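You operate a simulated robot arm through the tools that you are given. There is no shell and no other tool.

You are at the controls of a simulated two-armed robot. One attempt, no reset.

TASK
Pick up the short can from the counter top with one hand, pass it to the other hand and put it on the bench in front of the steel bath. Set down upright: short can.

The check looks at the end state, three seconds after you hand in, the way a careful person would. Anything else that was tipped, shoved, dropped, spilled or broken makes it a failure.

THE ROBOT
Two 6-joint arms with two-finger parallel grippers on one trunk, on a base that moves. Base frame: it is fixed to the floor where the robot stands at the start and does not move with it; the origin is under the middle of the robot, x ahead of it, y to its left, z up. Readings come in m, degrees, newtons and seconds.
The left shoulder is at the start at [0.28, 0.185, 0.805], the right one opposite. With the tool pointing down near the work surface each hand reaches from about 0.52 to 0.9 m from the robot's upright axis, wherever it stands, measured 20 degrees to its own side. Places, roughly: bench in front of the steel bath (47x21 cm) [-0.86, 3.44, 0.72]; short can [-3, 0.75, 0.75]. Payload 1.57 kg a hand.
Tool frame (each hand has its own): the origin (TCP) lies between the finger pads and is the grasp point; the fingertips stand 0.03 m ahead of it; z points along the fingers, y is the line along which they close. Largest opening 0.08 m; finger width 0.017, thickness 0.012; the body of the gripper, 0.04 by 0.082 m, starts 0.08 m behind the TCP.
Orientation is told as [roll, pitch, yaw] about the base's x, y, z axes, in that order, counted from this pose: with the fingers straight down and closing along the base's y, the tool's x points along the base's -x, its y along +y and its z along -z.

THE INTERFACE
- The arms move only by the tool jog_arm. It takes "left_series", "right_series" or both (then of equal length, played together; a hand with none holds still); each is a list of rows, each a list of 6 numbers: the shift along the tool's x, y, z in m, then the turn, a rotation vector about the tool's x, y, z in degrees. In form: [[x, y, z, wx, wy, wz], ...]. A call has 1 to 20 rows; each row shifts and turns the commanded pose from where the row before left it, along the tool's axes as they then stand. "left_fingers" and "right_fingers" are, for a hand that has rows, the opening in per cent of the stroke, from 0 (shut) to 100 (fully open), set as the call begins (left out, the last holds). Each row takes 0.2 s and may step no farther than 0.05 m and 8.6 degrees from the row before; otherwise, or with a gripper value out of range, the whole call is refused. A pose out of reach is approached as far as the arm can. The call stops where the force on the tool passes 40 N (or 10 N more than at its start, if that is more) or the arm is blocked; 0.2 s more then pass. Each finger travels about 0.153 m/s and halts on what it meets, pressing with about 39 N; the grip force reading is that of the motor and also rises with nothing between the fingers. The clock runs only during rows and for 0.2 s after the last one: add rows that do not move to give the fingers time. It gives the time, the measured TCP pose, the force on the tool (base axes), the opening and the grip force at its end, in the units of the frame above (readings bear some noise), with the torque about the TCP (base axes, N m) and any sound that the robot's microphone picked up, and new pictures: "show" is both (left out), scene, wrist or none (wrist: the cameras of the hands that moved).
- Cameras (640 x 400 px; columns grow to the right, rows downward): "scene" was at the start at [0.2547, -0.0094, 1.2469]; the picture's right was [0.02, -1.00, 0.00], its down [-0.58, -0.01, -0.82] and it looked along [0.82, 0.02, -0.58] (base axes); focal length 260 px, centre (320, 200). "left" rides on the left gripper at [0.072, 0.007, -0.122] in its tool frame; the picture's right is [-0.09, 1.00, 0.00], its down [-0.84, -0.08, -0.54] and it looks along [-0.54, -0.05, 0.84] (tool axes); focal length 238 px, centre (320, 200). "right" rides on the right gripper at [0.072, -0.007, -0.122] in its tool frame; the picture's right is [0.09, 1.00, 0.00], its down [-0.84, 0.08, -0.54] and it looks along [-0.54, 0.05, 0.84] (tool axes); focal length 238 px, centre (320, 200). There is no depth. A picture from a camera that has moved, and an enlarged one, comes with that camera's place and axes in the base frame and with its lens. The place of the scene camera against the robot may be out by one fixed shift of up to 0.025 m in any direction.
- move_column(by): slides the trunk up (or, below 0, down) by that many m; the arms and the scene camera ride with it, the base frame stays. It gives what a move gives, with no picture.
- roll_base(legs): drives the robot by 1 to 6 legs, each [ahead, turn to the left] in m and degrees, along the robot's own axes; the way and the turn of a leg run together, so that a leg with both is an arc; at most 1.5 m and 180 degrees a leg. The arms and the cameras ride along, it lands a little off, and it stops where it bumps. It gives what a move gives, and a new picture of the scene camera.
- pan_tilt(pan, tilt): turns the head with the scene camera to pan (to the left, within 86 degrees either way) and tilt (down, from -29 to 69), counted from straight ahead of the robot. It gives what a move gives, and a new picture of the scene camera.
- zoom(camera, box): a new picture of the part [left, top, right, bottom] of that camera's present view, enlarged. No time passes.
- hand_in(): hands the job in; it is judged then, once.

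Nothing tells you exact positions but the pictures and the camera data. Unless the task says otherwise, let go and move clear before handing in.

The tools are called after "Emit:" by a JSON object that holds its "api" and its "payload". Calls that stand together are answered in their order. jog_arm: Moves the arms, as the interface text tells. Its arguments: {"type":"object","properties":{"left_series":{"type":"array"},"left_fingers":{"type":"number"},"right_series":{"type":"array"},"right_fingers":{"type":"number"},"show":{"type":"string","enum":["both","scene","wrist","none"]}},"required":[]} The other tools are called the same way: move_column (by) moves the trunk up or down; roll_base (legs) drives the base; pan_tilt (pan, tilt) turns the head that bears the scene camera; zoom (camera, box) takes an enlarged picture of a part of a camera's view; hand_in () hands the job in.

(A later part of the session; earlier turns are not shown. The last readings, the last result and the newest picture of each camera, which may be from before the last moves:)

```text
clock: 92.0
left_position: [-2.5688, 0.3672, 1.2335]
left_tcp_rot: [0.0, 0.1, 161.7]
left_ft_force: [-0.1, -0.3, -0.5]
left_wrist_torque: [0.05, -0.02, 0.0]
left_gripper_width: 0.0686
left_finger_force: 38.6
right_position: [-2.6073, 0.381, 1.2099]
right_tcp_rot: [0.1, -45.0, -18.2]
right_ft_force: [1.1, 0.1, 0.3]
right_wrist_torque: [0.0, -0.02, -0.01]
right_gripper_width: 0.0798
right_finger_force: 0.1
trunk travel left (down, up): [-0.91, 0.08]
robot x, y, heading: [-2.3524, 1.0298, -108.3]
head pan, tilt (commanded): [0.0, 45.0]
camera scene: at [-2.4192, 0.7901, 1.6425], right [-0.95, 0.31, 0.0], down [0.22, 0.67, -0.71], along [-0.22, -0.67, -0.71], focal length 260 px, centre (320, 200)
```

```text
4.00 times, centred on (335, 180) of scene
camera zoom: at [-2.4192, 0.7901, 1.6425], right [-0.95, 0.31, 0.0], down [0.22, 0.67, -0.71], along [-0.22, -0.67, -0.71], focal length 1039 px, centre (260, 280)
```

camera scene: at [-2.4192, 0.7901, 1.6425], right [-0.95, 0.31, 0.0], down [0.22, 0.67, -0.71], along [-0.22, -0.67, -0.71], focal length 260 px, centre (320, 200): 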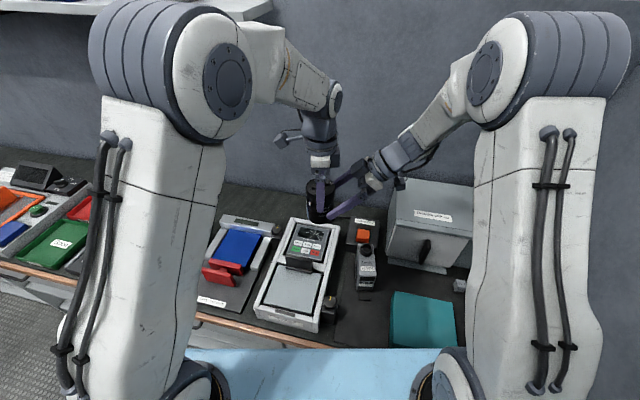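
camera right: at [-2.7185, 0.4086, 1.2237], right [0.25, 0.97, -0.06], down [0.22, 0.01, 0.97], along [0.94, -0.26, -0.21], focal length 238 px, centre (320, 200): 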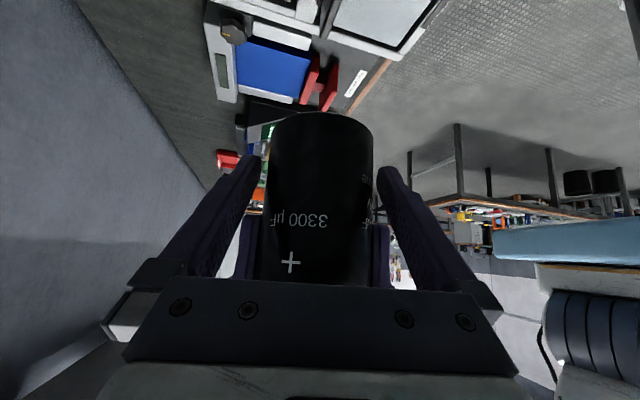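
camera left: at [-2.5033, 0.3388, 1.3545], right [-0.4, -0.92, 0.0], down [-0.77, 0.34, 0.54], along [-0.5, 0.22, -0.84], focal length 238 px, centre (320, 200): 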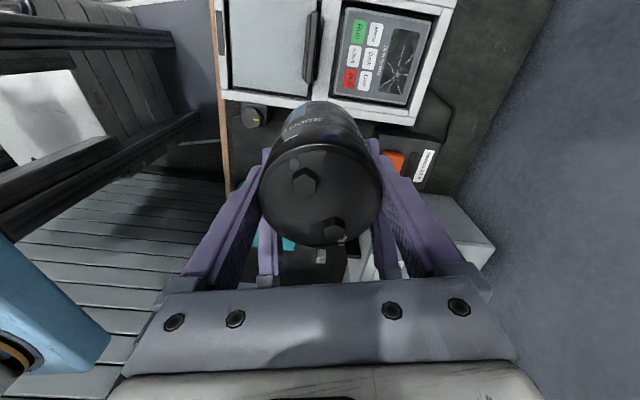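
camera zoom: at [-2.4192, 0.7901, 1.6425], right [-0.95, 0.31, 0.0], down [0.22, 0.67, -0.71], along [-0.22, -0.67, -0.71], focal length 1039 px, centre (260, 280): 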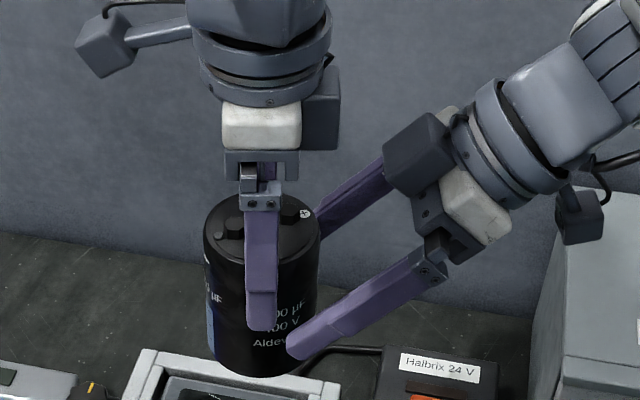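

The left hand holds the can by itself, so the transfer worked. I'll withdraw the right hand fully, move it to the right and turn it back.

Emit:
{"api": "jog_arm", "payload": {"right_series": [[0, 0, -0.03, 0, 0, 0], [0, 0, -0.03, 0, 0, 0], [0, 0, -0.03, 0, 0, 0], [0, 0, -0.03, 0, 0, 0], [0.0226, 0, -0.0226, 0, 0, 0], [0.0226, 0, -0.0226, 0, 0, 0], [0.0226, 0, -0.0226, 0, 0, 0], [0.0226, 0, -0.0226, 0, 0, 0], [0.0226, 0, -0.0226, 0, 0, 0], [0, 0, 0, 5.79, 0, 5.79], [0, 0, 0, 5.79, 0, 5.79], [0, 0, 0, 5.79, 0, 5.79], [0, 0, 0, 5.79, 0, 5.79], [0, 0, 0, 5.79, 0, 5.79], [0, 0, 0, 5.79, 0, 5.79], [0, 0, 0, 5.79, 0, 5.79], [0, 0, 0, 5.79, 0, 5.79], [0, 0, 0, 5.79, 0, 5.79], [0, 0, 0, 5.79, 0, 5.79]], "show": "scene"}}

```text
clock: 96.0
left_position: [-2.5703, 0.3677, 1.2339]
left_tcp_rot: [-0.1, 0.0, 161.9]
left_ft_force: [0.1, -0.4, -0.1]
left_wrist_torque: [0.04, 0.0, 0.0]
left_gripper_width: 0.0683
left_finger_force: 39.7
right_position: [-2.8393, 0.4586, 1.2936]
right_tcp_rot: [0.0, -45.0, -100.3]
right_ft_force: [0.0, -0.3, 0.7]
right_wrist_torque: [-0.01, -0.01, -0.04]
right_gripper_width: 0.0802
right_finger_force: 0.1
trunk travel left (down, up): [-0.91, 0.08]
robot x, y, heading: [-2.3512, 1.0308, -108.1]
head pan, tilt (commanded): [0.0, 45.0]
camera scene: at [-2.4191, 0.7901, 1.6425], right [-0.95, 0.31, 0.0], down [0.22, 0.67, -0.71], along [-0.22, -0.67, -0.71], focal length 260 px, centre (320, 200)
```

scene: 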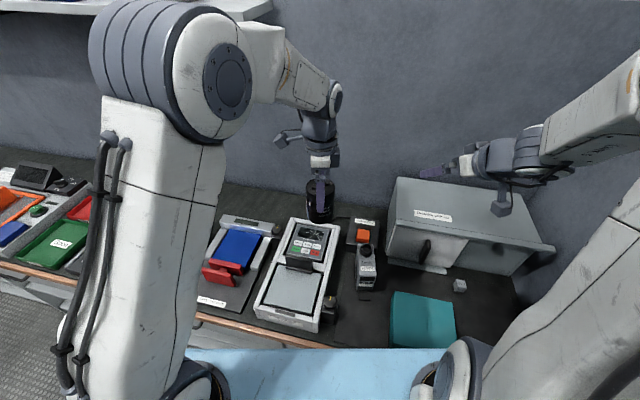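

Emit:
{"api": "jog_arm", "payload": {"right_series": [[0, 0, 0, 0, 7.5, 0], [0, 0, 0, 0, 7.5, 0], [0, 0, 0, 0, 7.5, 0], [0, 0, 0, 0, 7.5, 0], [0, 0, 0, 0, 7.5, 0], [0, 0, 0, 0, 7.5, 0], [0.035, 0.025, -0.0, 0, 0, 0], [0.035, 0.025, -0.0, 0, 0, 0], [0.035, 0.025, -0.03, 0, 0, 0], [0.035, 0.02, -0.03, 0, 0, 0], [0, 0, -0.04, 0, 0, 0], [0, 0, -0.04, 0, 0, 0]], "show": "scene"}}

```text
refused: row 9 steps farther than a row can; nothing moved
```

Emit:
{"api": "jog_arm", "payload": {"right_series": [[0, 0, 0, 0, 7.5, 0], [0, 0, 0, 0, 7.5, 0], [0, 0, 0, 0, 7.5, 0], [0, 0, 0, 0, 7.5, 0], [0, 0, 0, 0, 7.5, 0], [0, 0, 0, 0, 7.5, 0], [0.035, 0.02, 0, 0, 0, 0], [0.035, 0.02, 0, 0, 0, 0], [0.03, 0.02, -0.03, 0, 0, 0], [0.03, 0.02, -0.03, 0, 0, 0], [0, 0, -0.04, 0, 0, 0], [0, 0, -0.04, 0, 0, 0]], "show": "scene"}}

```text
clock: 98.6
left_position: [-2.5692, 0.3665, 1.2342]
left_tcp_rot: [0.0, 0.0, 161.8]
left_ft_force: [0.1, -0.6, 0.1]
left_wrist_torque: [0.02, 0.0, -0.01]
left_gripper_width: 0.0682
left_finger_force: 39.4
right_position: [-2.7365, 0.5682, 1.4344]
right_tcp_rot: [0.1, 0.1, -100.1]
right_ft_force: [0.2, 0.8, 0.0]
right_wrist_torque: [0.04, 0.02, -0.02]
right_gripper_width: 0.0802
right_finger_force: 0.1
trunk travel left (down, up): [-0.91, 0.08]
robot x, y, heading: [-2.3523, 1.0283, -108.3]
head pan, tilt (commanded): [0.0, 45.0]
camera scene: at [-2.4193, 0.7899, 1.6424], right [-0.95, 0.31, 0.0], down [0.22, 0.67, -0.71], along [-0.22, -0.67, -0.71], focal length 260 px, centre (320, 200)
```

scene: 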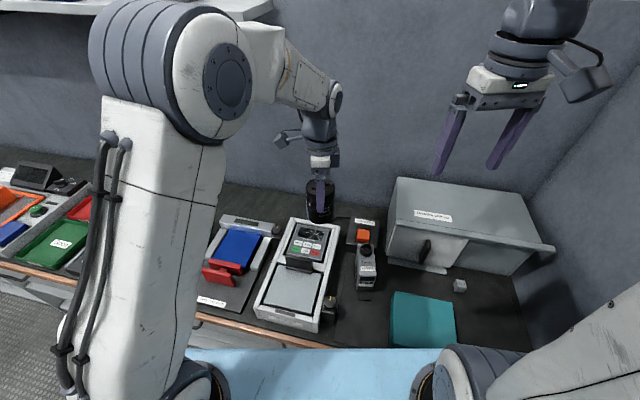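

The can is secure in the left hand and the right arm is tucked. I'll square up, reverse along the path I came in on and then head to the back bench.

Emit:
{"api": "jog_arm", "payload": {"right_series": [[0, 0.035, 0, 0, 0, 0], [0, 0.035, 0, 0, 0, 0]], "show": "none"}}

Emit:
{"api": "roll_base", "payload": {"legs": [[0, -13.8], [-0.12, 0]]}}

```text
clock: 99.2
left_position: [-2.5697, 0.3672, 1.2333]
left_tcp_rot: [0.1, -0.1, 161.8]
left_ft_force: [0.0, -0.2, -0.4]
left_wrist_torque: [-0.04, -0.02, -0.03]
left_gripper_width: 0.0686
left_finger_force: 39.1
right_position: [-2.6696, 0.5571, 1.4331]
right_tcp_rot: [0.0, 0.0, -100.1]
right_ft_force: [0.6, 0.0, -0.1]
right_wrist_torque: [-0.01, -0.01, 0.0]
right_gripper_width: 0.0798
right_finger_force: 0.1
trunk travel left (down, up): [-0.91, 0.08]
robot x, y, heading: [-2.3487, 1.034, -108.0]
head pan, tilt (commanded): [0.0, 45.0]
```

```text
clock: 101.3
left_position: [-2.6568, 0.542, 1.2342]
left_tcp_rot: [-0.1, 0.0, 148.2]
left_ft_force: [0.0, -0.3, 0.1]
left_wrist_torque: [0.01, -0.01, -0.02]
left_gripper_width: 0.0686
left_finger_force: 39.1
right_position: [-2.7095, 0.7506, 1.4341]
right_tcp_rot: [0.0, 0.0, -113.8]
right_ft_force: [-0.3, 0.5, 1.0]
right_wrist_torque: [-0.01, -0.01, -0.01]
right_gripper_width: 0.0801
right_finger_force: 0.2
trunk travel left (down, up): [-0.91, 0.08]
robot x, y, heading: [-2.291, 1.1345, -121.9]
head pan, tilt (commanded): [0.0, 45.0]
camera scene: at [-2.4073, 0.9177, 1.6425], right [-0.85, 0.53, 0.0], down [0.37, 0.6, -0.71], along [-0.37, -0.6, -0.71], focal length 260 px, centre (320, 200)
```

scene: 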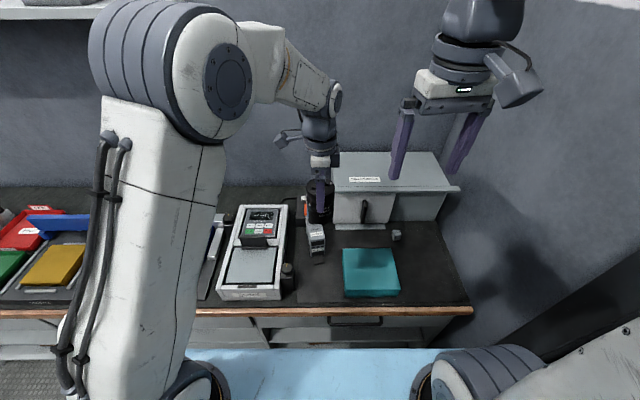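

Reversing works. Before the arc I'll check the clearance on the right (elbow to wall) and behind.

Emit:
{"api": "pan_tilt", "payload": {"pan": -80, "tilt": 40}}

```text
clock: 102.8
left_position: [-2.6567, 0.542, 1.2342]
left_tcp_rot: [0.0, -0.1, 148.1]
left_ft_force: [0.2, 0.0, -0.2]
left_wrist_torque: [0.01, 0.01, -0.01]
left_gripper_width: 0.0688
left_finger_force: 39.1
right_position: [-2.7097, 0.7499, 1.4331]
right_tcp_rot: [0.0, 0.0, -113.8]
right_ft_force: [0.2, 0.3, 0.8]
right_wrist_torque: [0.0, -0.01, -0.01]
right_gripper_width: 0.0799
right_finger_force: 0.1
trunk travel left (down, up): [-0.91, 0.08]
robot x, y, heading: [-2.2874, 1.1347, -122.0]
head pan, tilt (commanded): [-80.0, 40.0]
camera scene: at [-2.4431, 1.0184, 1.6497], right [0.37, 0.93, 0.0], down [0.6, -0.24, -0.77], along [-0.71, 0.29, -0.64], focal length 260 px, centre (320, 200)
```

scene: 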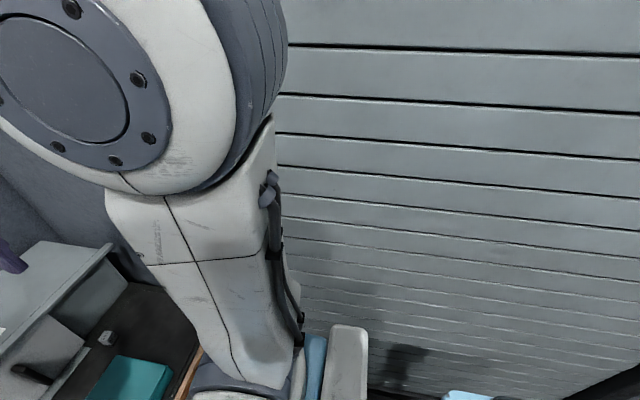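

Clearance matches the way in. I'll retrace exactly the path I used to get here, in reverse.

Emit:
{"api": "roll_base", "payload": {"legs": [[0.08, 0], [-0.57, -44.7], [-0.7, 0]]}}

```text
clock: 110.2
left_position: [-1.8706, 1.3954, 1.2344]
left_tcp_rot: [0.0, -0.1, 103.0]
left_ft_force: [0.0, 0.7, -5.8]
left_wrist_torque: [0.0, -0.02, 0.0]
left_gripper_width: 0.0685
left_finger_force: 38.8
right_position: [-1.7598, 1.5796, 1.433]
right_tcp_rot: [0.0, 0.0, -158.9]
right_ft_force: [0.9, -0.2, 0.0]
right_wrist_torque: [0.01, 0.0, 0.02]
right_gripper_width: 0.0799
right_finger_force: 0.0
trunk travel left (down, up): [-0.91, 0.08]
robot x, y, heading: [-1.1897, 1.55, -167.0]
head pan, tilt (commanded): [-80.0, 40.0]
camera scene: at [-1.372, 1.582, 1.6498], right [0.92, 0.39, 0.0], down [0.25, -0.59, -0.77], along [-0.3, 0.71, -0.64], focal length 260 px, centre (320, 200)
```

scene: 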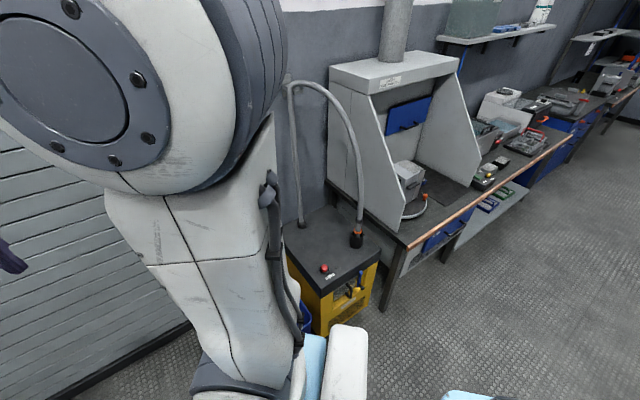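

I'm back at the aisle mouth with the can still held, and the left wrist reads its 5.8 N weight. Now I'll turn to face along the aisle toward the back bench.

Emit:
{"api": "roll_base", "payload": {"legs": [[0, -134.3]]}}

Emit:
{"api": "pan_tilt", "payload": {"pan": 20, "tilt": 40}}

```text
clock: 116.2
left_position: [-0.8309, 2.1506, 1.234]
left_tcp_rot: [-0.1, 0.0, -30.8]
left_ft_force: [0.3, -0.8, -4.8]
left_wrist_torque: [0.01, -0.01, -0.01]
left_gripper_width: 0.0685
left_finger_force: 38.6
right_position: [-0.7744, 1.9437, 1.4323]
right_tcp_rot: [0.0, 0.0, 67.4]
right_ft_force: [-0.1, 0.2, 0.2]
right_wrist_torque: [-0.04, 0.01, 0.0]
right_gripper_width: 0.0799
right_finger_force: 0.0
trunk travel left (down, up): [-0.91, 0.08]
robot x, y, heading: [-1.1871, 1.5529, 59.3]
head pan, tilt (commanded): [-80.0, 40.0]
camera scene: at [-1.0211, 1.6474, 1.6497], right [-0.35, -0.94, 0.0], down [-0.6, 0.23, -0.77], along [0.72, -0.27, -0.64], focal length 260 px, centre (320, 200)
```

scene: 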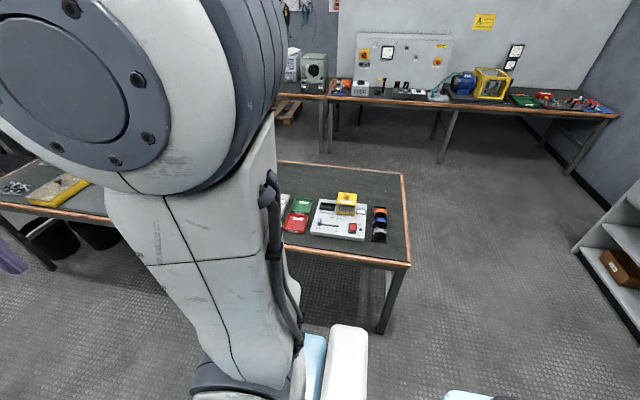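

```text
clock: 117.9
left_position: [-0.8321, 2.1503, 1.2326]
left_tcp_rot: [0.1, -0.1, -30.7]
left_ft_force: [-0.1, -0.4, -4.9]
left_wrist_torque: [0.02, 0.01, 0.01]
left_gripper_width: 0.0685
left_finger_force: 39.1
right_position: [-0.775, 1.9441, 1.4333]
right_tcp_rot: [0.0, 0.0, 67.3]
right_ft_force: [-0.3, 0.5, 0.7]
right_wrist_torque: [0.04, -0.01, -0.01]
right_gripper_width: 0.0799
right_finger_force: 0.1
trunk travel left (down, up): [-0.91, 0.08]
robot x, y, heading: [-1.1905, 1.5567, 59.4]
head pan, tilt (commanded): [20.0, 40.0]
camera scene: at [-1.0847, 1.761, 1.6497], right [0.98, -0.19, 0.0], down [-0.12, -0.63, -0.77], along [0.14, 0.75, -0.64], focal length 260 px, centre (320, 200)
```

scene: 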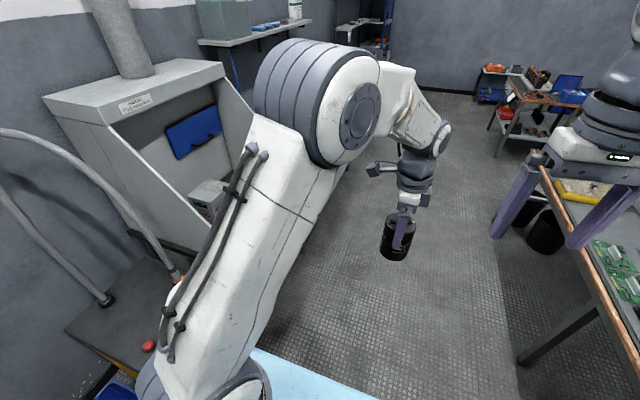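

The aisle ahead is clear. I'll drive along the bench, stopping short to re-measure.

Emit:
{"api": "roll_base", "payload": {"legs": [[0, -2.4], [1.35, 0]]}}

Emit:
{"api": "pan_tilt", "payload": {"pan": 60, "tilt": 40}}

Emit:
{"api": "pan_tilt", "payload": {"pan": 10, "tilt": 40}}

```text
clock: 125.1
left_position: [-0.0584, 3.2595, 1.234]
left_tcp_rot: [0.0, 0.0, -33.6]
left_ft_force: [0.3, 0.1, -5.1]
left_wrist_torque: [-0.02, 0.0, -0.01]
left_gripper_width: 0.0686
left_finger_force: 38.9
right_position: [-0.0109, 3.0495, 1.4322]
right_tcp_rot: [0.0, 0.0, 64.5]
right_ft_force: [-0.1, 0.0, 0.4]
right_wrist_torque: [0.03, -0.03, 0.0]
right_gripper_width: 0.0801
right_finger_force: 0.1
trunk travel left (down, up): [-0.91, 0.08]
robot x, y, heading: [-0.4517, 2.6796, 56.2]
head pan, tilt (commanded): [20.0, 40.0]
camera scene: at [-0.3299, 2.884, 1.6497], right [0.97, -0.24, 0.0], down [-0.15, -0.62, -0.77], along [0.18, 0.74, -0.64], focal length 260 px, centre (320, 200)
```

scene: 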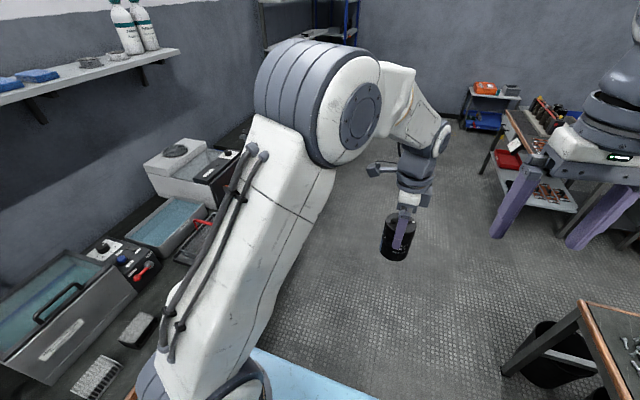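

```text
clock: 126.1
left_position: [-0.0583, 3.2615, 1.2335]
left_tcp_rot: [-0.1, 0.0, -33.6]
left_ft_force: [0.4, -0.5, -5.0]
left_wrist_torque: [0.03, 0.02, 0.01]
left_gripper_width: 0.0686
left_finger_force: 39.2
right_position: [-0.0115, 3.0504, 1.4326]
right_tcp_rot: [0.0, 0.0, 64.5]
right_ft_force: [-0.3, 0.1, 0.5]
right_wrist_torque: [0.02, 0.01, 0.0]
right_gripper_width: 0.0802
right_finger_force: 0.0
trunk travel left (down, up): [-0.91, 0.08]
robot x, y, heading: [-0.4478, 2.6767, 56.5]
head pan, tilt (commanded): [60.0, 40.0]
camera scene: at [-0.3876, 2.8776, 1.6497], right [0.9, 0.44, 0.0], down [0.28, -0.58, -0.77], along [-0.34, 0.69, -0.64], focal length 260 px, centre (320, 200)
```

scene: 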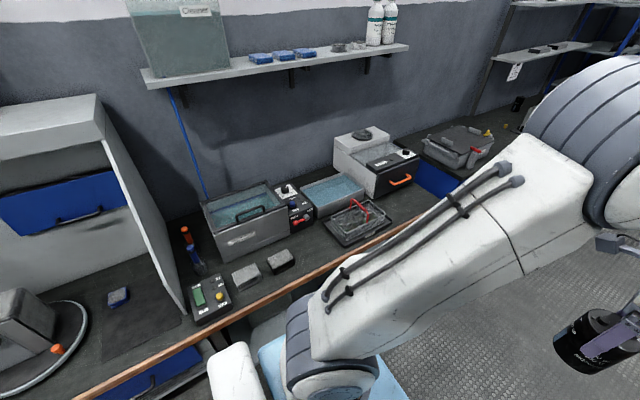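

```text
clock: 127.3
left_position: [-0.0585, 3.2602, 1.2333]
left_tcp_rot: [0.0, 0.0, -33.6]
left_ft_force: [0.6, -0.3, -4.8]
left_wrist_torque: [0.0, 0.01, 0.03]
left_gripper_width: 0.0686
left_finger_force: 39.7
right_position: [-0.0109, 3.0507, 1.4327]
right_tcp_rot: [0.0, 0.1, 64.4]
right_ft_force: [-0.7, -0.6, 0.8]
right_wrist_torque: [0.01, 0.0, -0.02]
right_gripper_width: 0.0801
right_finger_force: 0.0
trunk travel left (down, up): [-0.91, 0.08]
robot x, y, heading: [-0.4456, 2.678, 56.1]
head pan, tilt (commanded): [10.0, 40.0]
camera scene: at [-0.3159, 2.8793, 1.6497], right [0.92, -0.4, 0.0], down [-0.26, -0.59, -0.77], along [0.31, 0.7, -0.64], focal length 260 px, centre (320, 200)
```

scene: 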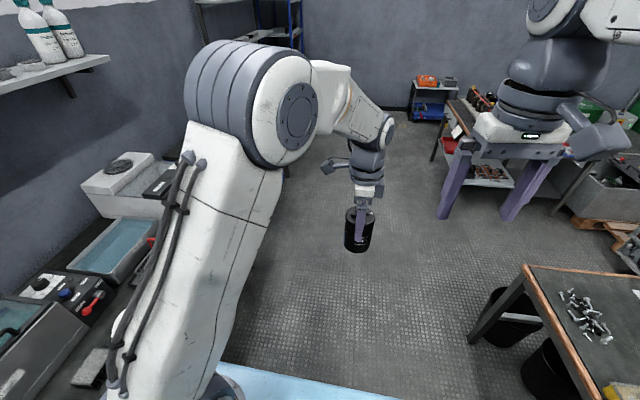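

Emit:
{"api": "pan_tilt", "payload": {"pan": 60, "tilt": 40}}

Emit:
{"api": "zoom", "payload": {"camera": "scene", "box": [180, 170, 420, 320]}}

```text
clock: 128.5
left_position: [-0.0572, 3.2592, 1.2333]
left_tcp_rot: [0.1, 0.0, -33.6]
left_ft_force: [0.2, 0.5, -5.4]
left_wrist_torque: [0.03, -0.01, -0.01]
left_gripper_width: 0.0685
left_finger_force: 38.6
right_position: [-0.0114, 3.0506, 1.4322]
right_tcp_rot: [-0.1, 0.0, 64.4]
right_ft_force: [-0.6, -0.7, -0.1]
right_wrist_torque: [-0.01, -0.04, -0.01]
right_gripper_width: 0.08
right_finger_force: 0.0
trunk travel left (down, up): [-0.91, 0.08]
robot x, y, heading: [-0.4428, 2.6784, 56.3]
head pan, tilt (commanded): [60.0, 40.0]
camera scene: at [-0.3876, 2.8776, 1.6497], right [0.9, 0.44, 0.0], down [0.28, -0.58, -0.77], along [-0.34, 0.69, -0.64], focal length 260 px, centre (320, 200)
```

scene: 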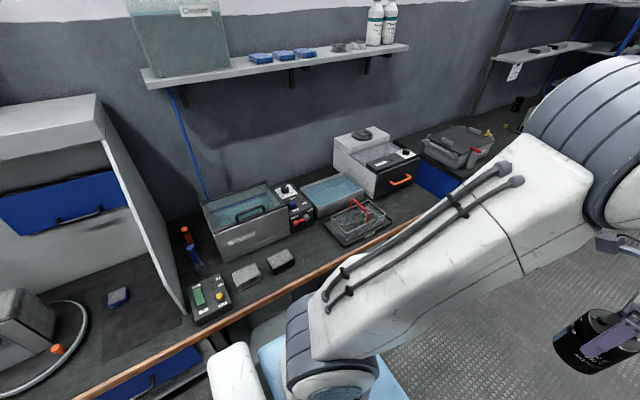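

```text
2.67 times, centred on (300, 245) of scene
camera zoom: at [-0.3876, 2.8776, 1.6497], right [0.9, 0.44, 0.0], down [0.28, -0.58, -0.77], along [-0.34, 0.69, -0.64], focal length 693 px, centre (373, 80)
```

zoom: 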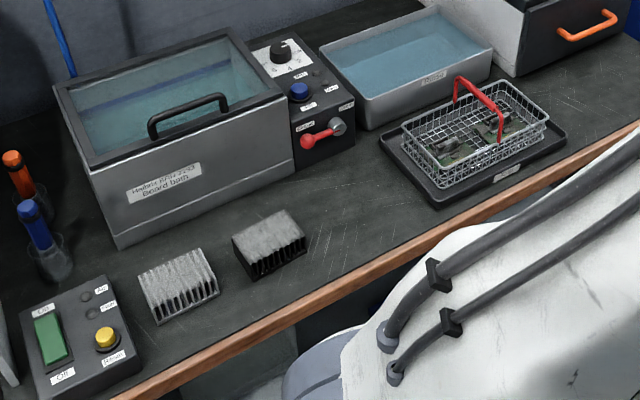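

The view is clear now. The steel bead bath and its control box have a dark area in front of them. Two small heat sinks stand to the left, a wire basket tray to the right, and the gap between them is about 23 cm. I'll put the can in that gap at about [-0.78, 3.52], and drive to face the bench there.

Emit:
{"api": "roll_base", "payload": {"legs": [[0, 6.9], [0.573, 0]]}}

Emit:
{"api": "roll_base", "payload": {"legs": [[0, 85.3]]}}

Emit:
{"api": "pan_tilt", "payload": {"pan": 0, "tilt": 45}}

```text
clock: 132.3
left_position: [0.1182, 3.8158, 1.2332]
left_tcp_rot: [0.1, -0.1, -26.2]
left_ft_force: [0.7, 0.3, -5.1]
left_wrist_torque: [-0.05, -0.02, 0.02]
left_gripper_width: 0.0686
left_finger_force: 39.3
right_position: [0.192, 3.6145, 1.4333]
right_tcp_rot: [0.1, 0.0, 71.9]
right_ft_force: [0.0, 0.7, 0.0]
right_wrist_torque: [-0.02, -0.01, 0.0]
right_gripper_width: 0.0799
right_finger_force: 0.1
trunk travel left (down, up): [-0.91, 0.08]
robot x, y, heading: [-0.1913, 3.1895, 63.6]
head pan, tilt (commanded): [60.0, 40.0]
camera scene: at [-0.1606, 3.3929, 1.6497], right [0.83, 0.56, 0.0], down [0.36, -0.53, -0.77], along [-0.43, 0.64, -0.64], focal length 260 px, centre (320, 200)
```

scene: 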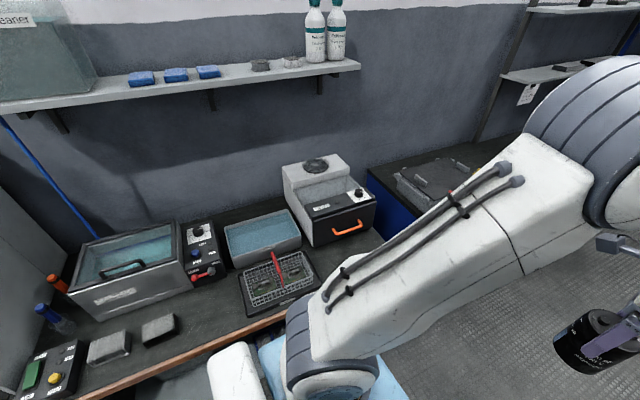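

```text
clock: 136.3
left_position: [-0.7807, 3.5626, 1.234]
left_tcp_rot: [0.0, 0.0, 57.7]
left_ft_force: [-0.8, -0.1, -4.3]
left_wrist_torque: [0.01, -0.03, 0.04]
left_gripper_width: 0.0688
left_finger_force: 39.3
right_position: [-0.5717, 3.6151, 1.4328]
right_tcp_rot: [-0.1, 0.1, 155.8]
right_ft_force: [-0.6, -1.1, 0.9]
right_wrist_torque: [-0.04, -0.07, 0.0]
right_gripper_width: 0.0799
right_finger_force: 0.0
trunk travel left (down, up): [-0.91, 0.08]
robot x, y, heading: [-0.1934, 3.1908, 147.7]
head pan, tilt (commanded): [60.0, 40.0]
camera scene: at [-0.3951, 3.2245, 1.6497], right [-0.47, 0.89, 0.0], down [0.57, 0.3, -0.77], along [-0.68, -0.36, -0.64], focal length 260 px, centre (320, 200)
```

scene: 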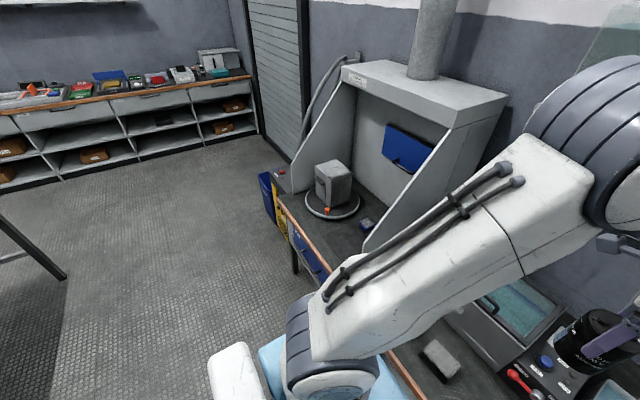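

```text
clock: 137.6
left_position: [-0.7805, 3.564, 1.2339]
left_tcp_rot: [-0.1, 0.0, 57.7]
left_ft_force: [0.5, -0.1, -4.8]
left_wrist_torque: [0.01, -0.03, 0.01]
left_gripper_width: 0.0685
left_finger_force: 39.2
right_position: [-0.5722, 3.6154, 1.4323]
right_tcp_rot: [0.0, -0.1, 155.9]
right_ft_force: [-0.9, 0.5, -0.4]
right_wrist_torque: [-0.02, -0.01, -0.03]
right_gripper_width: 0.0799
right_finger_force: 0.0
trunk travel left (down, up): [-0.91, 0.08]
robot x, y, heading: [-0.1898, 3.1885, 147.6]
head pan, tilt (commanded): [0.0, 45.0]
camera scene: at [-0.3887, 3.3074, 1.6425], right [0.53, 0.85, 0.0], down [0.6, -0.38, -0.71], along [-0.6, 0.38, -0.71], focal length 260 px, centre (320, 200)
```

scene: 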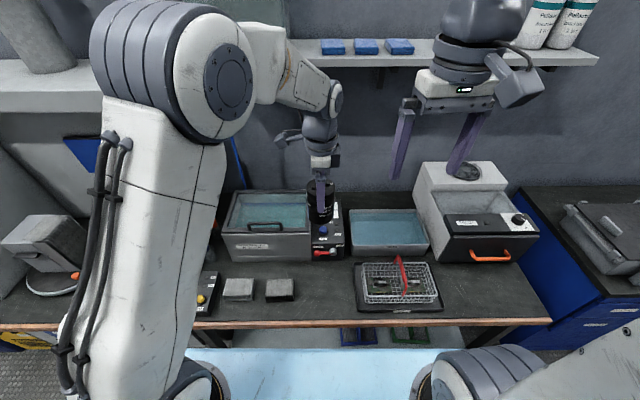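

Emit:
{"api": "zoom", "payload": {"camera": "scene", "box": [200, 160, 460, 330]}}

```text
2.35 times, centred on (330, 245) of scene
camera zoom: at [-0.3887, 3.3074, 1.6425], right [0.53, 0.85, 0.0], down [0.6, -0.38, -0.71], along [-0.6, 0.38, -0.71], focal length 611 px, centre (296, 94)
```

zoom: 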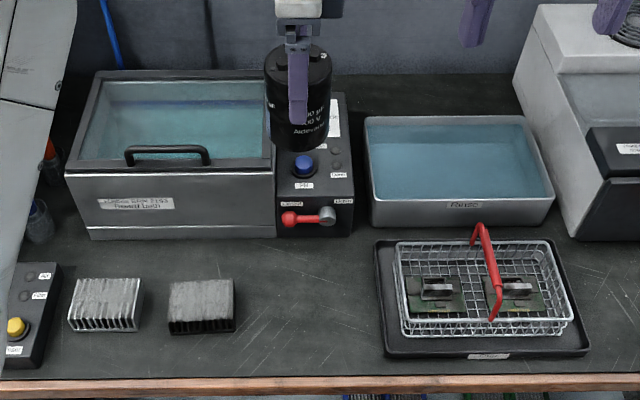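

Facing the bench, the gap runs from the black heat sink's right edge (robot y≈+0.09) to the tray's left edge (y≈-0.14), and the bath front is at x≈0.79. I'll set the can at about (0.665, 0.005) in the robot frame. First I'll pull the hand back 3.5 cm, then lower the trunk partway.

Emit:
{"api": "jog_arm", "payload": {"left_series": [[0.0025, -0.0175, 0, 0, 0, 0], [0.0025, -0.0175, 0, 0, 0, 0], [0, 0, 0, 0, 0, 0]], "show": "none"}}

Emit:
{"api": "move_column", "payload": {"by": -0.25}}

Emit:
{"api": "zoom", "payload": {"camera": "left", "box": [0, 0, 640, 400]}}

Emit:
{"api": "zoom", "payload": {"camera": "scene", "box": [0, 0, 640, 400]}}

```text
clock: 138.4
left_position: [-0.7529, 3.5386, 1.2346]
left_tcp_rot: [0.0, -0.1, 57.7]
left_ft_force: [-0.3, 0.6, -5.0]
left_wrist_torque: [0.0, -0.02, -0.01]
left_gripper_width: 0.0686
left_finger_force: 38.8
right_position: [-0.5735, 3.6152, 1.4329]
right_tcp_rot: [0.0, 0.0, 155.8]
right_ft_force: [-0.6, -0.6, -0.1]
right_wrist_torque: [0.0, -0.03, -0.02]
right_gripper_width: 0.0799
right_finger_force: 0.0
trunk travel left (down, up): [-0.91, 0.08]
robot x, y, heading: [-0.1927, 3.1887, 147.8]
head pan, tilt (commanded): [0.0, 45.0]
```

```text
clock: 141.0
left_position: [-0.7533, 3.5386, 0.9841]
left_tcp_rot: [0.0, 0.0, 57.7]
left_ft_force: [0.0, 0.2, -4.3]
left_wrist_torque: [0.04, 0.02, 0.03]
left_gripper_width: 0.0685
left_finger_force: 39.0
right_position: [-0.5726, 3.6139, 1.1841]
right_tcp_rot: [0.1, 0.0, 155.8]
right_ft_force: [0.4, -0.4, 0.3]
right_wrist_torque: [0.04, -0.01, 0.01]
right_gripper_width: 0.08
right_finger_force: 0.1
trunk travel left (down, up): [-0.66, 0.33]
robot x, y, heading: [-0.1927, 3.1865, 147.8]
head pan, tilt (commanded): [0.0, 45.0]
```

```text
1.00 times, centred on (320, 200) of left (not enlarged: the box is as wide or as high as the picture)
camera zoom: at [-0.7972, 3.4819, 1.1052], right [-0.79, 0.61, 0.0], down [0.51, 0.67, 0.54], along [0.33, 0.43, -0.84], focal length 238 px, centre (320, 200)
```

zoom: 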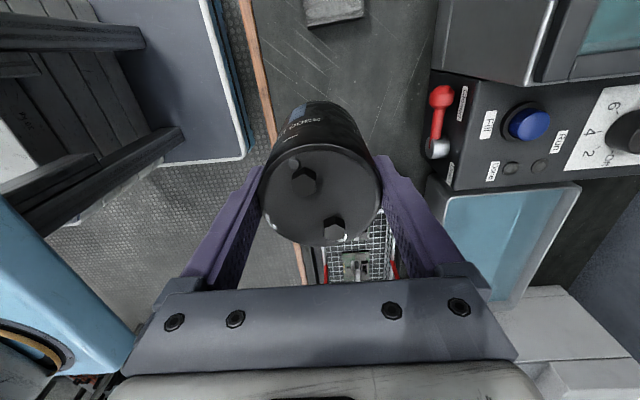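

```text
1.00 times, centred on (320, 200) of scene (not enlarged: the box is as wide or as high as the picture)
camera zoom: at [-0.3885, 3.3074, 1.3925], right [0.53, 0.85, 0.0], down [0.6, -0.38, -0.71], along [-0.6, 0.38, -0.71], focal length 260 px, centre (320, 200)
```

zoom: 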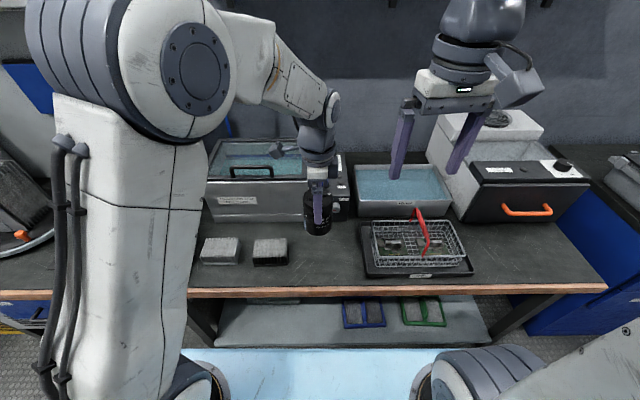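

Emit:
{"api": "zoom", "payload": {"camera": "scene", "box": [190, 150, 470, 330]}}

Emit:
{"api": "zoom", "payload": {"camera": "left", "box": [230, 0, 470, 150]}}

```text
2.22 times, centred on (330, 240) of scene
camera zoom: at [-0.3885, 3.3074, 1.3925], right [0.53, 0.85, 0.0], down [0.6, -0.38, -0.71], along [-0.6, 0.38, -0.71], focal length 577 px, centre (298, 111)
```

zoom: 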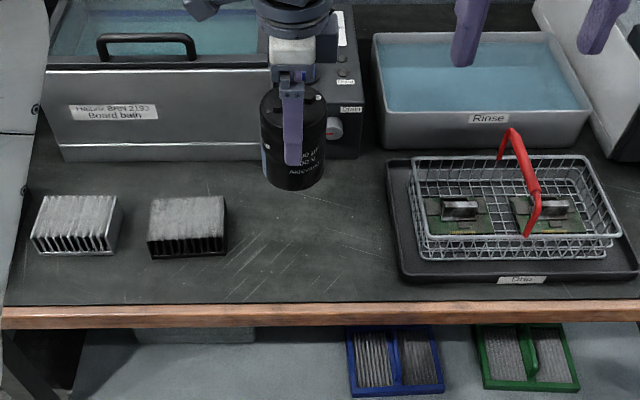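

```text
2.67 times, centred on (350, 75) of left
camera zoom: at [-0.7972, 3.4819, 1.1052], right [-0.79, 0.61, 0.0], down [0.51, 0.67, 0.54], along [0.33, 0.43, -0.84], focal length 636 px, centre (240, 533)
```

zoom: 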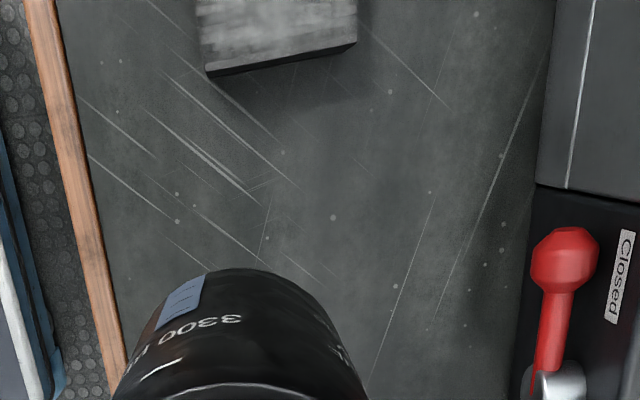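

The bench surface works out to z≈0.72, and the can is over the clear gap with room on all sides. I'll nudge it 1.3 cm toward the bath and lower the trunk until the can is about 2 cm above the surface.

Emit:
{"api": "jog_arm", "payload": {"left_series": [[0, 0.013, 0, 0, 0, 0], [0, 0, 0, 0, 0, 0]], "show": "none"}}

Emit:
{"api": "move_column", "payload": {"by": -0.13}}

Emit:
{"api": "zoom", "payload": {"camera": "scene", "box": [190, 110, 470, 330]}}

Emit:
{"api": "zoom", "payload": {"camera": "left", "box": [0, 0, 640, 400]}}

```text
clock: 141.6
left_position: [-0.7641, 3.5445, 0.9849]
left_tcp_rot: [-0.1, 0.0, 57.6]
left_ft_force: [-0.2, 0.1, -4.7]
left_wrist_torque: [0.0, 0.0, 0.03]
left_gripper_width: 0.0686
left_finger_force: 38.7
right_position: [-0.5736, 3.6147, 1.1826]
right_tcp_rot: [0.0, 0.0, 155.8]
right_ft_force: [0.5, 0.8, -0.1]
right_wrist_torque: [0.01, 0.01, -0.01]
right_gripper_width: 0.0798
right_finger_force: 0.2
trunk travel left (down, up): [-0.66, 0.33]
robot x, y, heading: [-0.1913, 3.1881, 148.0]
head pan, tilt (commanded): [0.0, 45.0]
```

```text
clock: 143.2
left_position: [-0.7637, 3.5446, 0.8552]
left_tcp_rot: [0.0, 0.0, 57.6]
left_ft_force: [-0.4, -0.5, -5.0]
left_wrist_torque: [0.03, -0.02, 0.01]
left_gripper_width: 0.0685
left_finger_force: 38.9
right_position: [-0.573, 3.6147, 1.0537]
right_tcp_rot: [0.0, 0.1, 155.8]
right_ft_force: [-0.2, 0.1, -0.3]
right_wrist_torque: [-0.01, -0.01, 0.01]
right_gripper_width: 0.0798
right_finger_force: 0.0
trunk travel left (down, up): [-0.53, 0.46]
robot x, y, heading: [-0.1909, 3.1886, 147.7]
head pan, tilt (commanded): [0.0, 45.0]
```

```text
1.82 times, centred on (330, 220) of scene
camera zoom: at [-0.3885, 3.3074, 1.2625], right [0.53, 0.85, 0.0], down [0.6, -0.38, -0.71], along [-0.6, 0.38, -0.71], focal length 472 px, centre (302, 164)
```

zoom: 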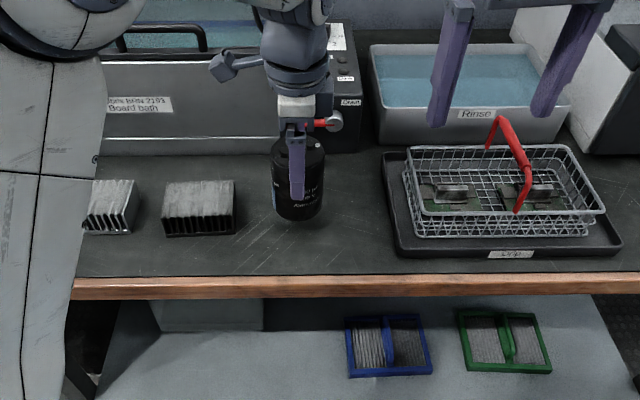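

```text
1.00 times, centred on (320, 200) of left (not enlarged: the box is as wide or as high as the picture)
camera zoom: at [-0.8083, 3.4877, 0.976], right [-0.79, 0.61, 0.0], down [0.51, 0.67, 0.54], along [0.33, 0.43, -0.84], focal length 238 px, centre (320, 200)
```

zoom: 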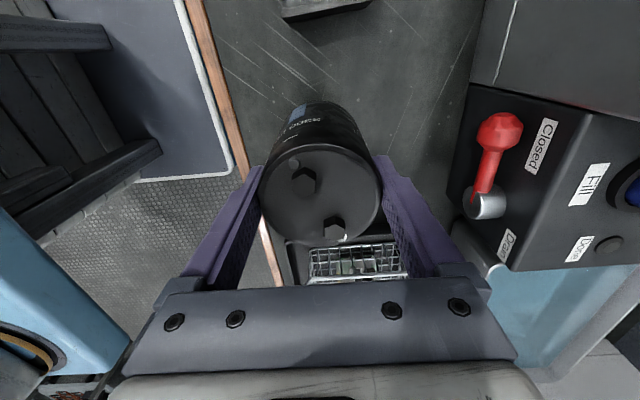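

The can is about 5 cm above the surface with clear space on both sides. I'll lower it with the arm, slowly watching for contact.

Emit:
{"api": "jog_arm", "payload": {"left_series": [[0, 0, 0.01, 0, 0, 0], [0, 0, 0.01, 0, 0, 0], [0, 0, 0.01, 0, 0, 0], [0, 0, 0.006, 0, 0, 0], [0, 0, 0, 0, 0, 0]], "show": "both"}}

Emit:
{"api": "zoom", "payload": {"camera": "scene", "box": [260, 150, 420, 260]}}

```text
clock: 144.4
left_position: [-0.7646, 3.5451, 0.8198]
left_tcp_rot: [-0.1, 0.1, 57.7]
left_ft_force: [0.0, 0.4, -6.1]
left_wrist_torque: [0.0, 0.0, 0.0]
left_gripper_width: 0.0684
left_finger_force: 39.2
right_position: [-0.5736, 3.6146, 1.0529]
right_tcp_rot: [-0.1, 0.0, 155.8]
right_ft_force: [-0.2, 0.2, 0.2]
right_wrist_torque: [0.0, 0.02, 0.02]
right_gripper_width: 0.0797
right_finger_force: 0.0
trunk travel left (down, up): [-0.53, 0.46]
robot x, y, heading: [-0.1918, 3.1914, 147.6]
head pan, tilt (commanded): [0.0, 45.0]
camera scene: at [-0.3886, 3.3074, 1.2625], right [0.53, 0.85, 0.0], down [0.6, -0.38, -0.71], along [-0.6, 0.38, -0.71], focal length 260 px, centre (320, 200)
camera left: at [-0.8084, 3.4881, 0.9396], right [-0.79, 0.61, 0.0], down [0.51, 0.67, 0.54], along [0.33, 0.43, -0.84], focal length 238 px, centre (320, 200)
```

scene: 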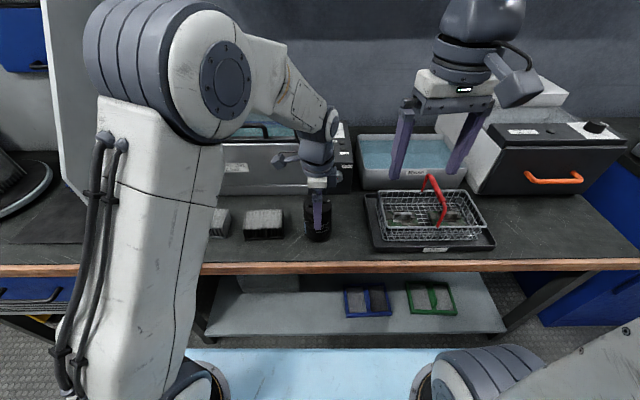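
left: 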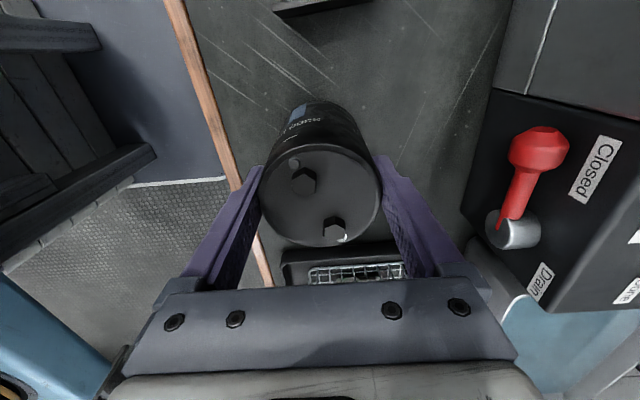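

```text
3.64 times, centred on (340, 205) of scene
camera zoom: at [-0.3886, 3.3074, 1.2625], right [0.53, 0.85, 0.0], down [0.6, -0.38, -0.71], along [-0.6, 0.38, -0.71], focal length 945 px, centre (247, 182)
```

zoom: 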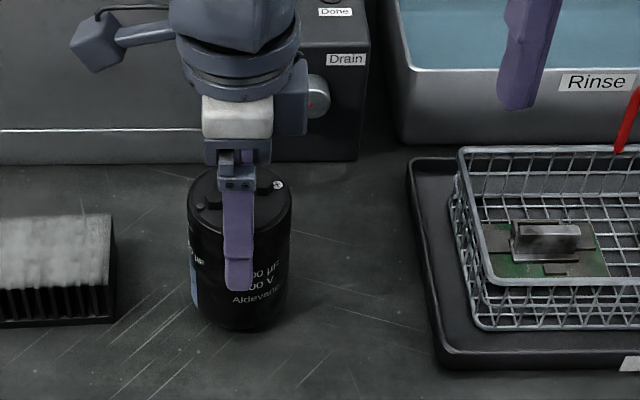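

Emit:
{"api": "jog_arm", "payload": {"left_series": [[0, 0, 0.004, 0, 0, 0], [0, 0, 0.004, 0, 0, 0], [0, 0, 0, 0, 0, 0]], "show": "none"}}

Emit:
{"api": "jog_arm", "payload": {"left_series": [[0, 0, 0.003, 0, 0, 0], [0, 0, 0, 0, 0, 0]], "show": "none"}}

```text
clock: 145.2
left_position: [-0.7644, 3.5443, 0.8118]
left_tcp_rot: [0.0, 0.1, 57.6]
left_ft_force: [0.7, -0.3, -5.9]
left_wrist_torque: [-0.02, 0.0, -0.01]
left_gripper_width: 0.0684
left_finger_force: 39.0
right_position: [-0.5735, 3.6149, 1.053]
right_tcp_rot: [0.0, 0.1, 155.7]
right_ft_force: [-0.7, 0.0, 0.2]
right_wrist_torque: [-0.01, 0.04, -0.01]
right_gripper_width: 0.0798
right_finger_force: 0.0
trunk travel left (down, up): [-0.53, 0.46]
robot x, y, heading: [-0.1919, 3.1909, 147.5]
head pan, tilt (commanded): [0.0, 45.0]
```

```text
clock: 145.8
left_position: [-0.7632, 3.5455, 0.8073]
left_tcp_rot: [0.0, 0.0, 57.8]
left_ft_force: [0.6, -0.5, -3.7]
left_wrist_torque: [-0.02, -0.02, 0.0]
left_gripper_width: 0.0682
left_finger_force: 38.8
right_position: [-0.5719, 3.6147, 1.0517]
right_tcp_rot: [0.0, 0.0, 155.8]
right_ft_force: [0.4, 0.3, 0.7]
right_wrist_torque: [-0.01, 0.02, -0.02]
right_gripper_width: 0.0802
right_finger_force: 0.1
trunk travel left (down, up): [-0.53, 0.46]
robot x, y, heading: [-0.1934, 3.1903, 147.6]
head pan, tilt (commanded): [0.0, 45.0]
```

Emit:
{"api": "jog_arm", "payload": {"left_series": [[0, 0, 0.002, 0, 0, 0], [0, 0, 0, 0, 0, 0]], "show": "none"}}

Emit:
{"api": "zoom", "payload": {"camera": "scene", "box": [270, 180, 370, 250]}}

```text
clock: 146.4
left_position: [-0.7634, 3.5453, 0.8072]
left_tcp_rot: [0.2, 0.1, 57.8]
left_ft_force: [2.7, -7.1, 17.5]
left_wrist_torque: [0.0, -0.76, -0.22]
left_gripper_width: 0.0686
left_finger_force: 39.0
right_position: [-0.5715, 3.6147, 1.0544]
right_tcp_rot: [0.0, 0.0, 155.8]
right_ft_force: [0.0, 0.3, -0.4]
right_wrist_torque: [0.03, 0.01, 0.02]
right_gripper_width: 0.0799
right_finger_force: 0.0
trunk travel left (down, up): [-0.53, 0.46]
robot x, y, heading: [-0.191, 3.1915, 147.8]
head pan, tilt (commanded): [0.0, 45.0]
```

```text
5.71 times, centred on (320, 215) of scene
camera zoom: at [-0.3878, 3.3067, 1.263], right [0.53, 0.85, 0.0], down [0.6, -0.38, -0.71], along [-0.6, 0.38, -0.71], focal length 1485 px, centre (320, 114)
```

zoom: 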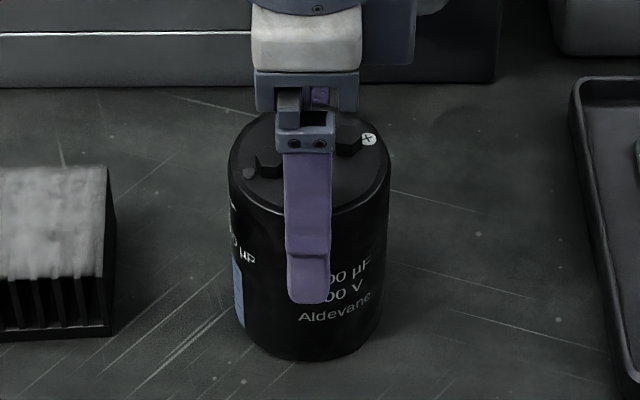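

Contact with the bench shows as 17 N upward. I'll ease off about 1.5 mm to relieve the press before releasing.

Emit:
{"api": "jog_arm", "payload": {"left_series": [[0, 0, -0.0015, 0, 0, 0], [0, 0, 0, 0, 0, 0], [0, 0, 0, 0, 0, 0]], "show": "none"}}

```text
clock: 147.2
left_position: [-0.7632, 3.5445, 0.8073]
left_tcp_rot: [0.1, 0.1, 57.7]
left_ft_force: [0.8, 2.3, 6.5]
left_wrist_torque: [0.49, -0.29, 0.09]
left_gripper_width: 0.0685
left_finger_force: 38.9
right_position: [-0.5722, 3.6141, 1.0537]
right_tcp_rot: [0.0, 0.0, 155.8]
right_ft_force: [-0.1, -0.4, -0.1]
right_wrist_torque: [-0.04, 0.02, 0.01]
right_gripper_width: 0.08
right_finger_force: 0.1
trunk travel left (down, up): [-0.53, 0.46]
robot x, y, heading: [-0.1933, 3.1873, 147.9]
head pan, tilt (commanded): [0.0, 45.0]
```

Emit:
{"api": "jog_arm", "payload": {"left_series": [[0, 0, -0.0006, 0, 0, 0], [0, 0, 0, 0, 0, 0], [0, 0, 0, 0, 0, 0]], "show": "none"}}

```text
clock: 148.0
left_position: [-0.7628, 3.5434, 0.8071]
left_tcp_rot: [-0.1, 0.1, 57.7]
left_ft_force: [-1.8, -0.6, -3.7]
left_wrist_torque: [0.1, 0.12, 0.08]
left_gripper_width: 0.0685
left_finger_force: 39.8
right_position: [-0.5733, 3.615, 1.0523]
right_tcp_rot: [0.0, 0.1, 155.8]
right_ft_force: [-0.6, 1.0, -0.4]
right_wrist_torque: [0.02, -0.01, 0.0]
right_gripper_width: 0.0801
right_finger_force: 0.0
trunk travel left (down, up): [-0.53, 0.46]
robot x, y, heading: [-0.1922, 3.1892, 147.6]
head pan, tilt (commanded): [0.0, 45.0]
```

The load is nearly all on the bench and side forces are small, so I'm releasing the can.

Emit:
{"api": "jog_arm", "payload": {"left_series": [[0, 0, 0, 0, 0, 0], [0, 0, 0, 0, 0, 0], [0, 0, 0, 0, 0, 0], [0, 0, 0, 0, 0, 0]], "left_fingers": 100, "show": "both"}}

Emit:
{"api": "zoom", "payload": {"camera": "scene", "box": [270, 180, 370, 250]}}

Emit:
{"api": "zoom", "payload": {"camera": "left", "box": [200, 80, 440, 260]}}

```text
clock: 149.0
left_position: [-0.7638, 3.5438, 0.8085]
left_tcp_rot: [-0.1, -0.1, 57.8]
left_ft_force: [-0.3, 0.1, -1.0]
left_wrist_torque: [-0.01, 0.02, 0.01]
left_gripper_width: 0.0799
left_finger_force: 0.0
right_position: [-0.5724, 3.6144, 1.053]
right_tcp_rot: [-0.1, 0.0, 155.8]
right_ft_force: [0.1, 0.3, -0.5]
right_wrist_torque: [-0.01, 0.01, -0.03]
right_gripper_width: 0.0801
right_finger_force: 0.1
trunk travel left (down, up): [-0.53, 0.46]
robot x, y, heading: [-0.1918, 3.1858, 147.5]
head pan, tilt (commanded): [0.0, 45.0]
camera scene: at [-0.3884, 3.3073, 1.2625], right [0.53, 0.85, 0.0], down [0.6, -0.38, -0.71], along [-0.6, 0.38, -0.71], focal length 260 px, centre (320, 200)
camera left: at [-0.807, 3.4878, 0.9292], right [-0.79, 0.61, 0.0], down [0.51, 0.67, 0.54], along [0.33, 0.43, -0.84], focal length 238 px, centre (320, 200)
```

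scene: 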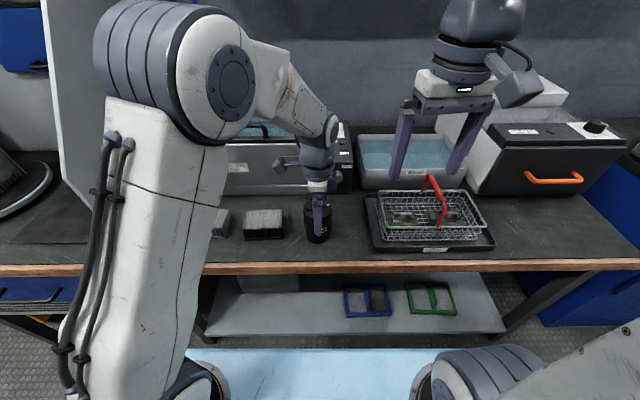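
left: 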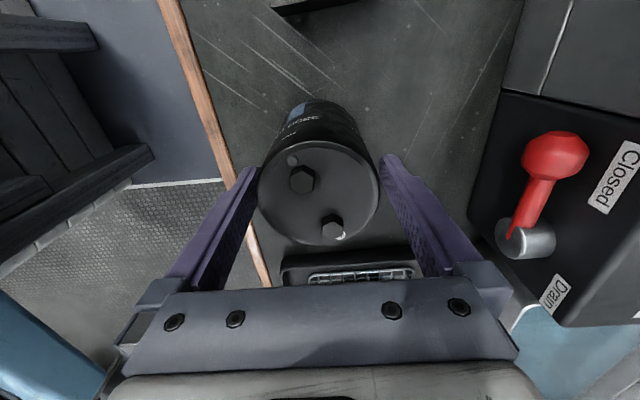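

```text
5.71 times, centred on (320, 215) of scene
camera zoom: at [-0.3884, 3.3073, 1.2625], right [0.53, 0.85, 0.0], down [0.6, -0.38, -0.71], along [-0.6, 0.38, -0.71], focal length 1485 px, centre (320, 114)
```

zoom: 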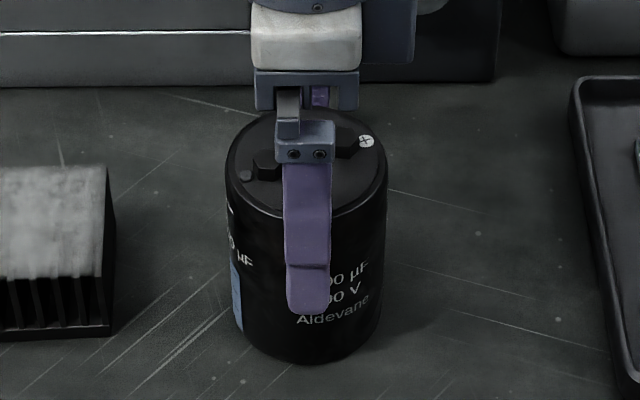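

```text
2.22 times, centred on (320, 170) of left
camera zoom: at [-0.807, 3.4878, 0.9292], right [-0.79, 0.61, 0.0], down [0.51, 0.67, 0.54], along [0.33, 0.43, -0.84], focal length 530 px, centre (320, 267)
```

zoom: 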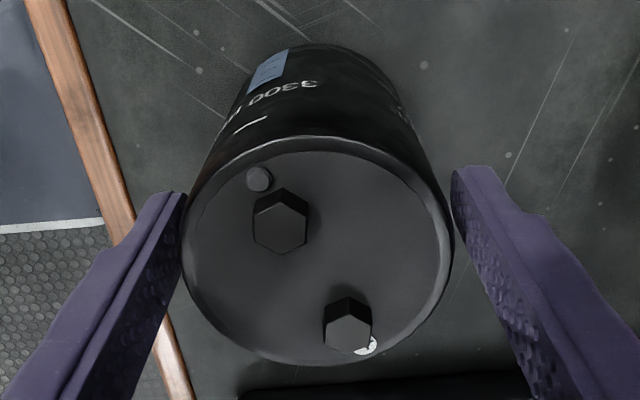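

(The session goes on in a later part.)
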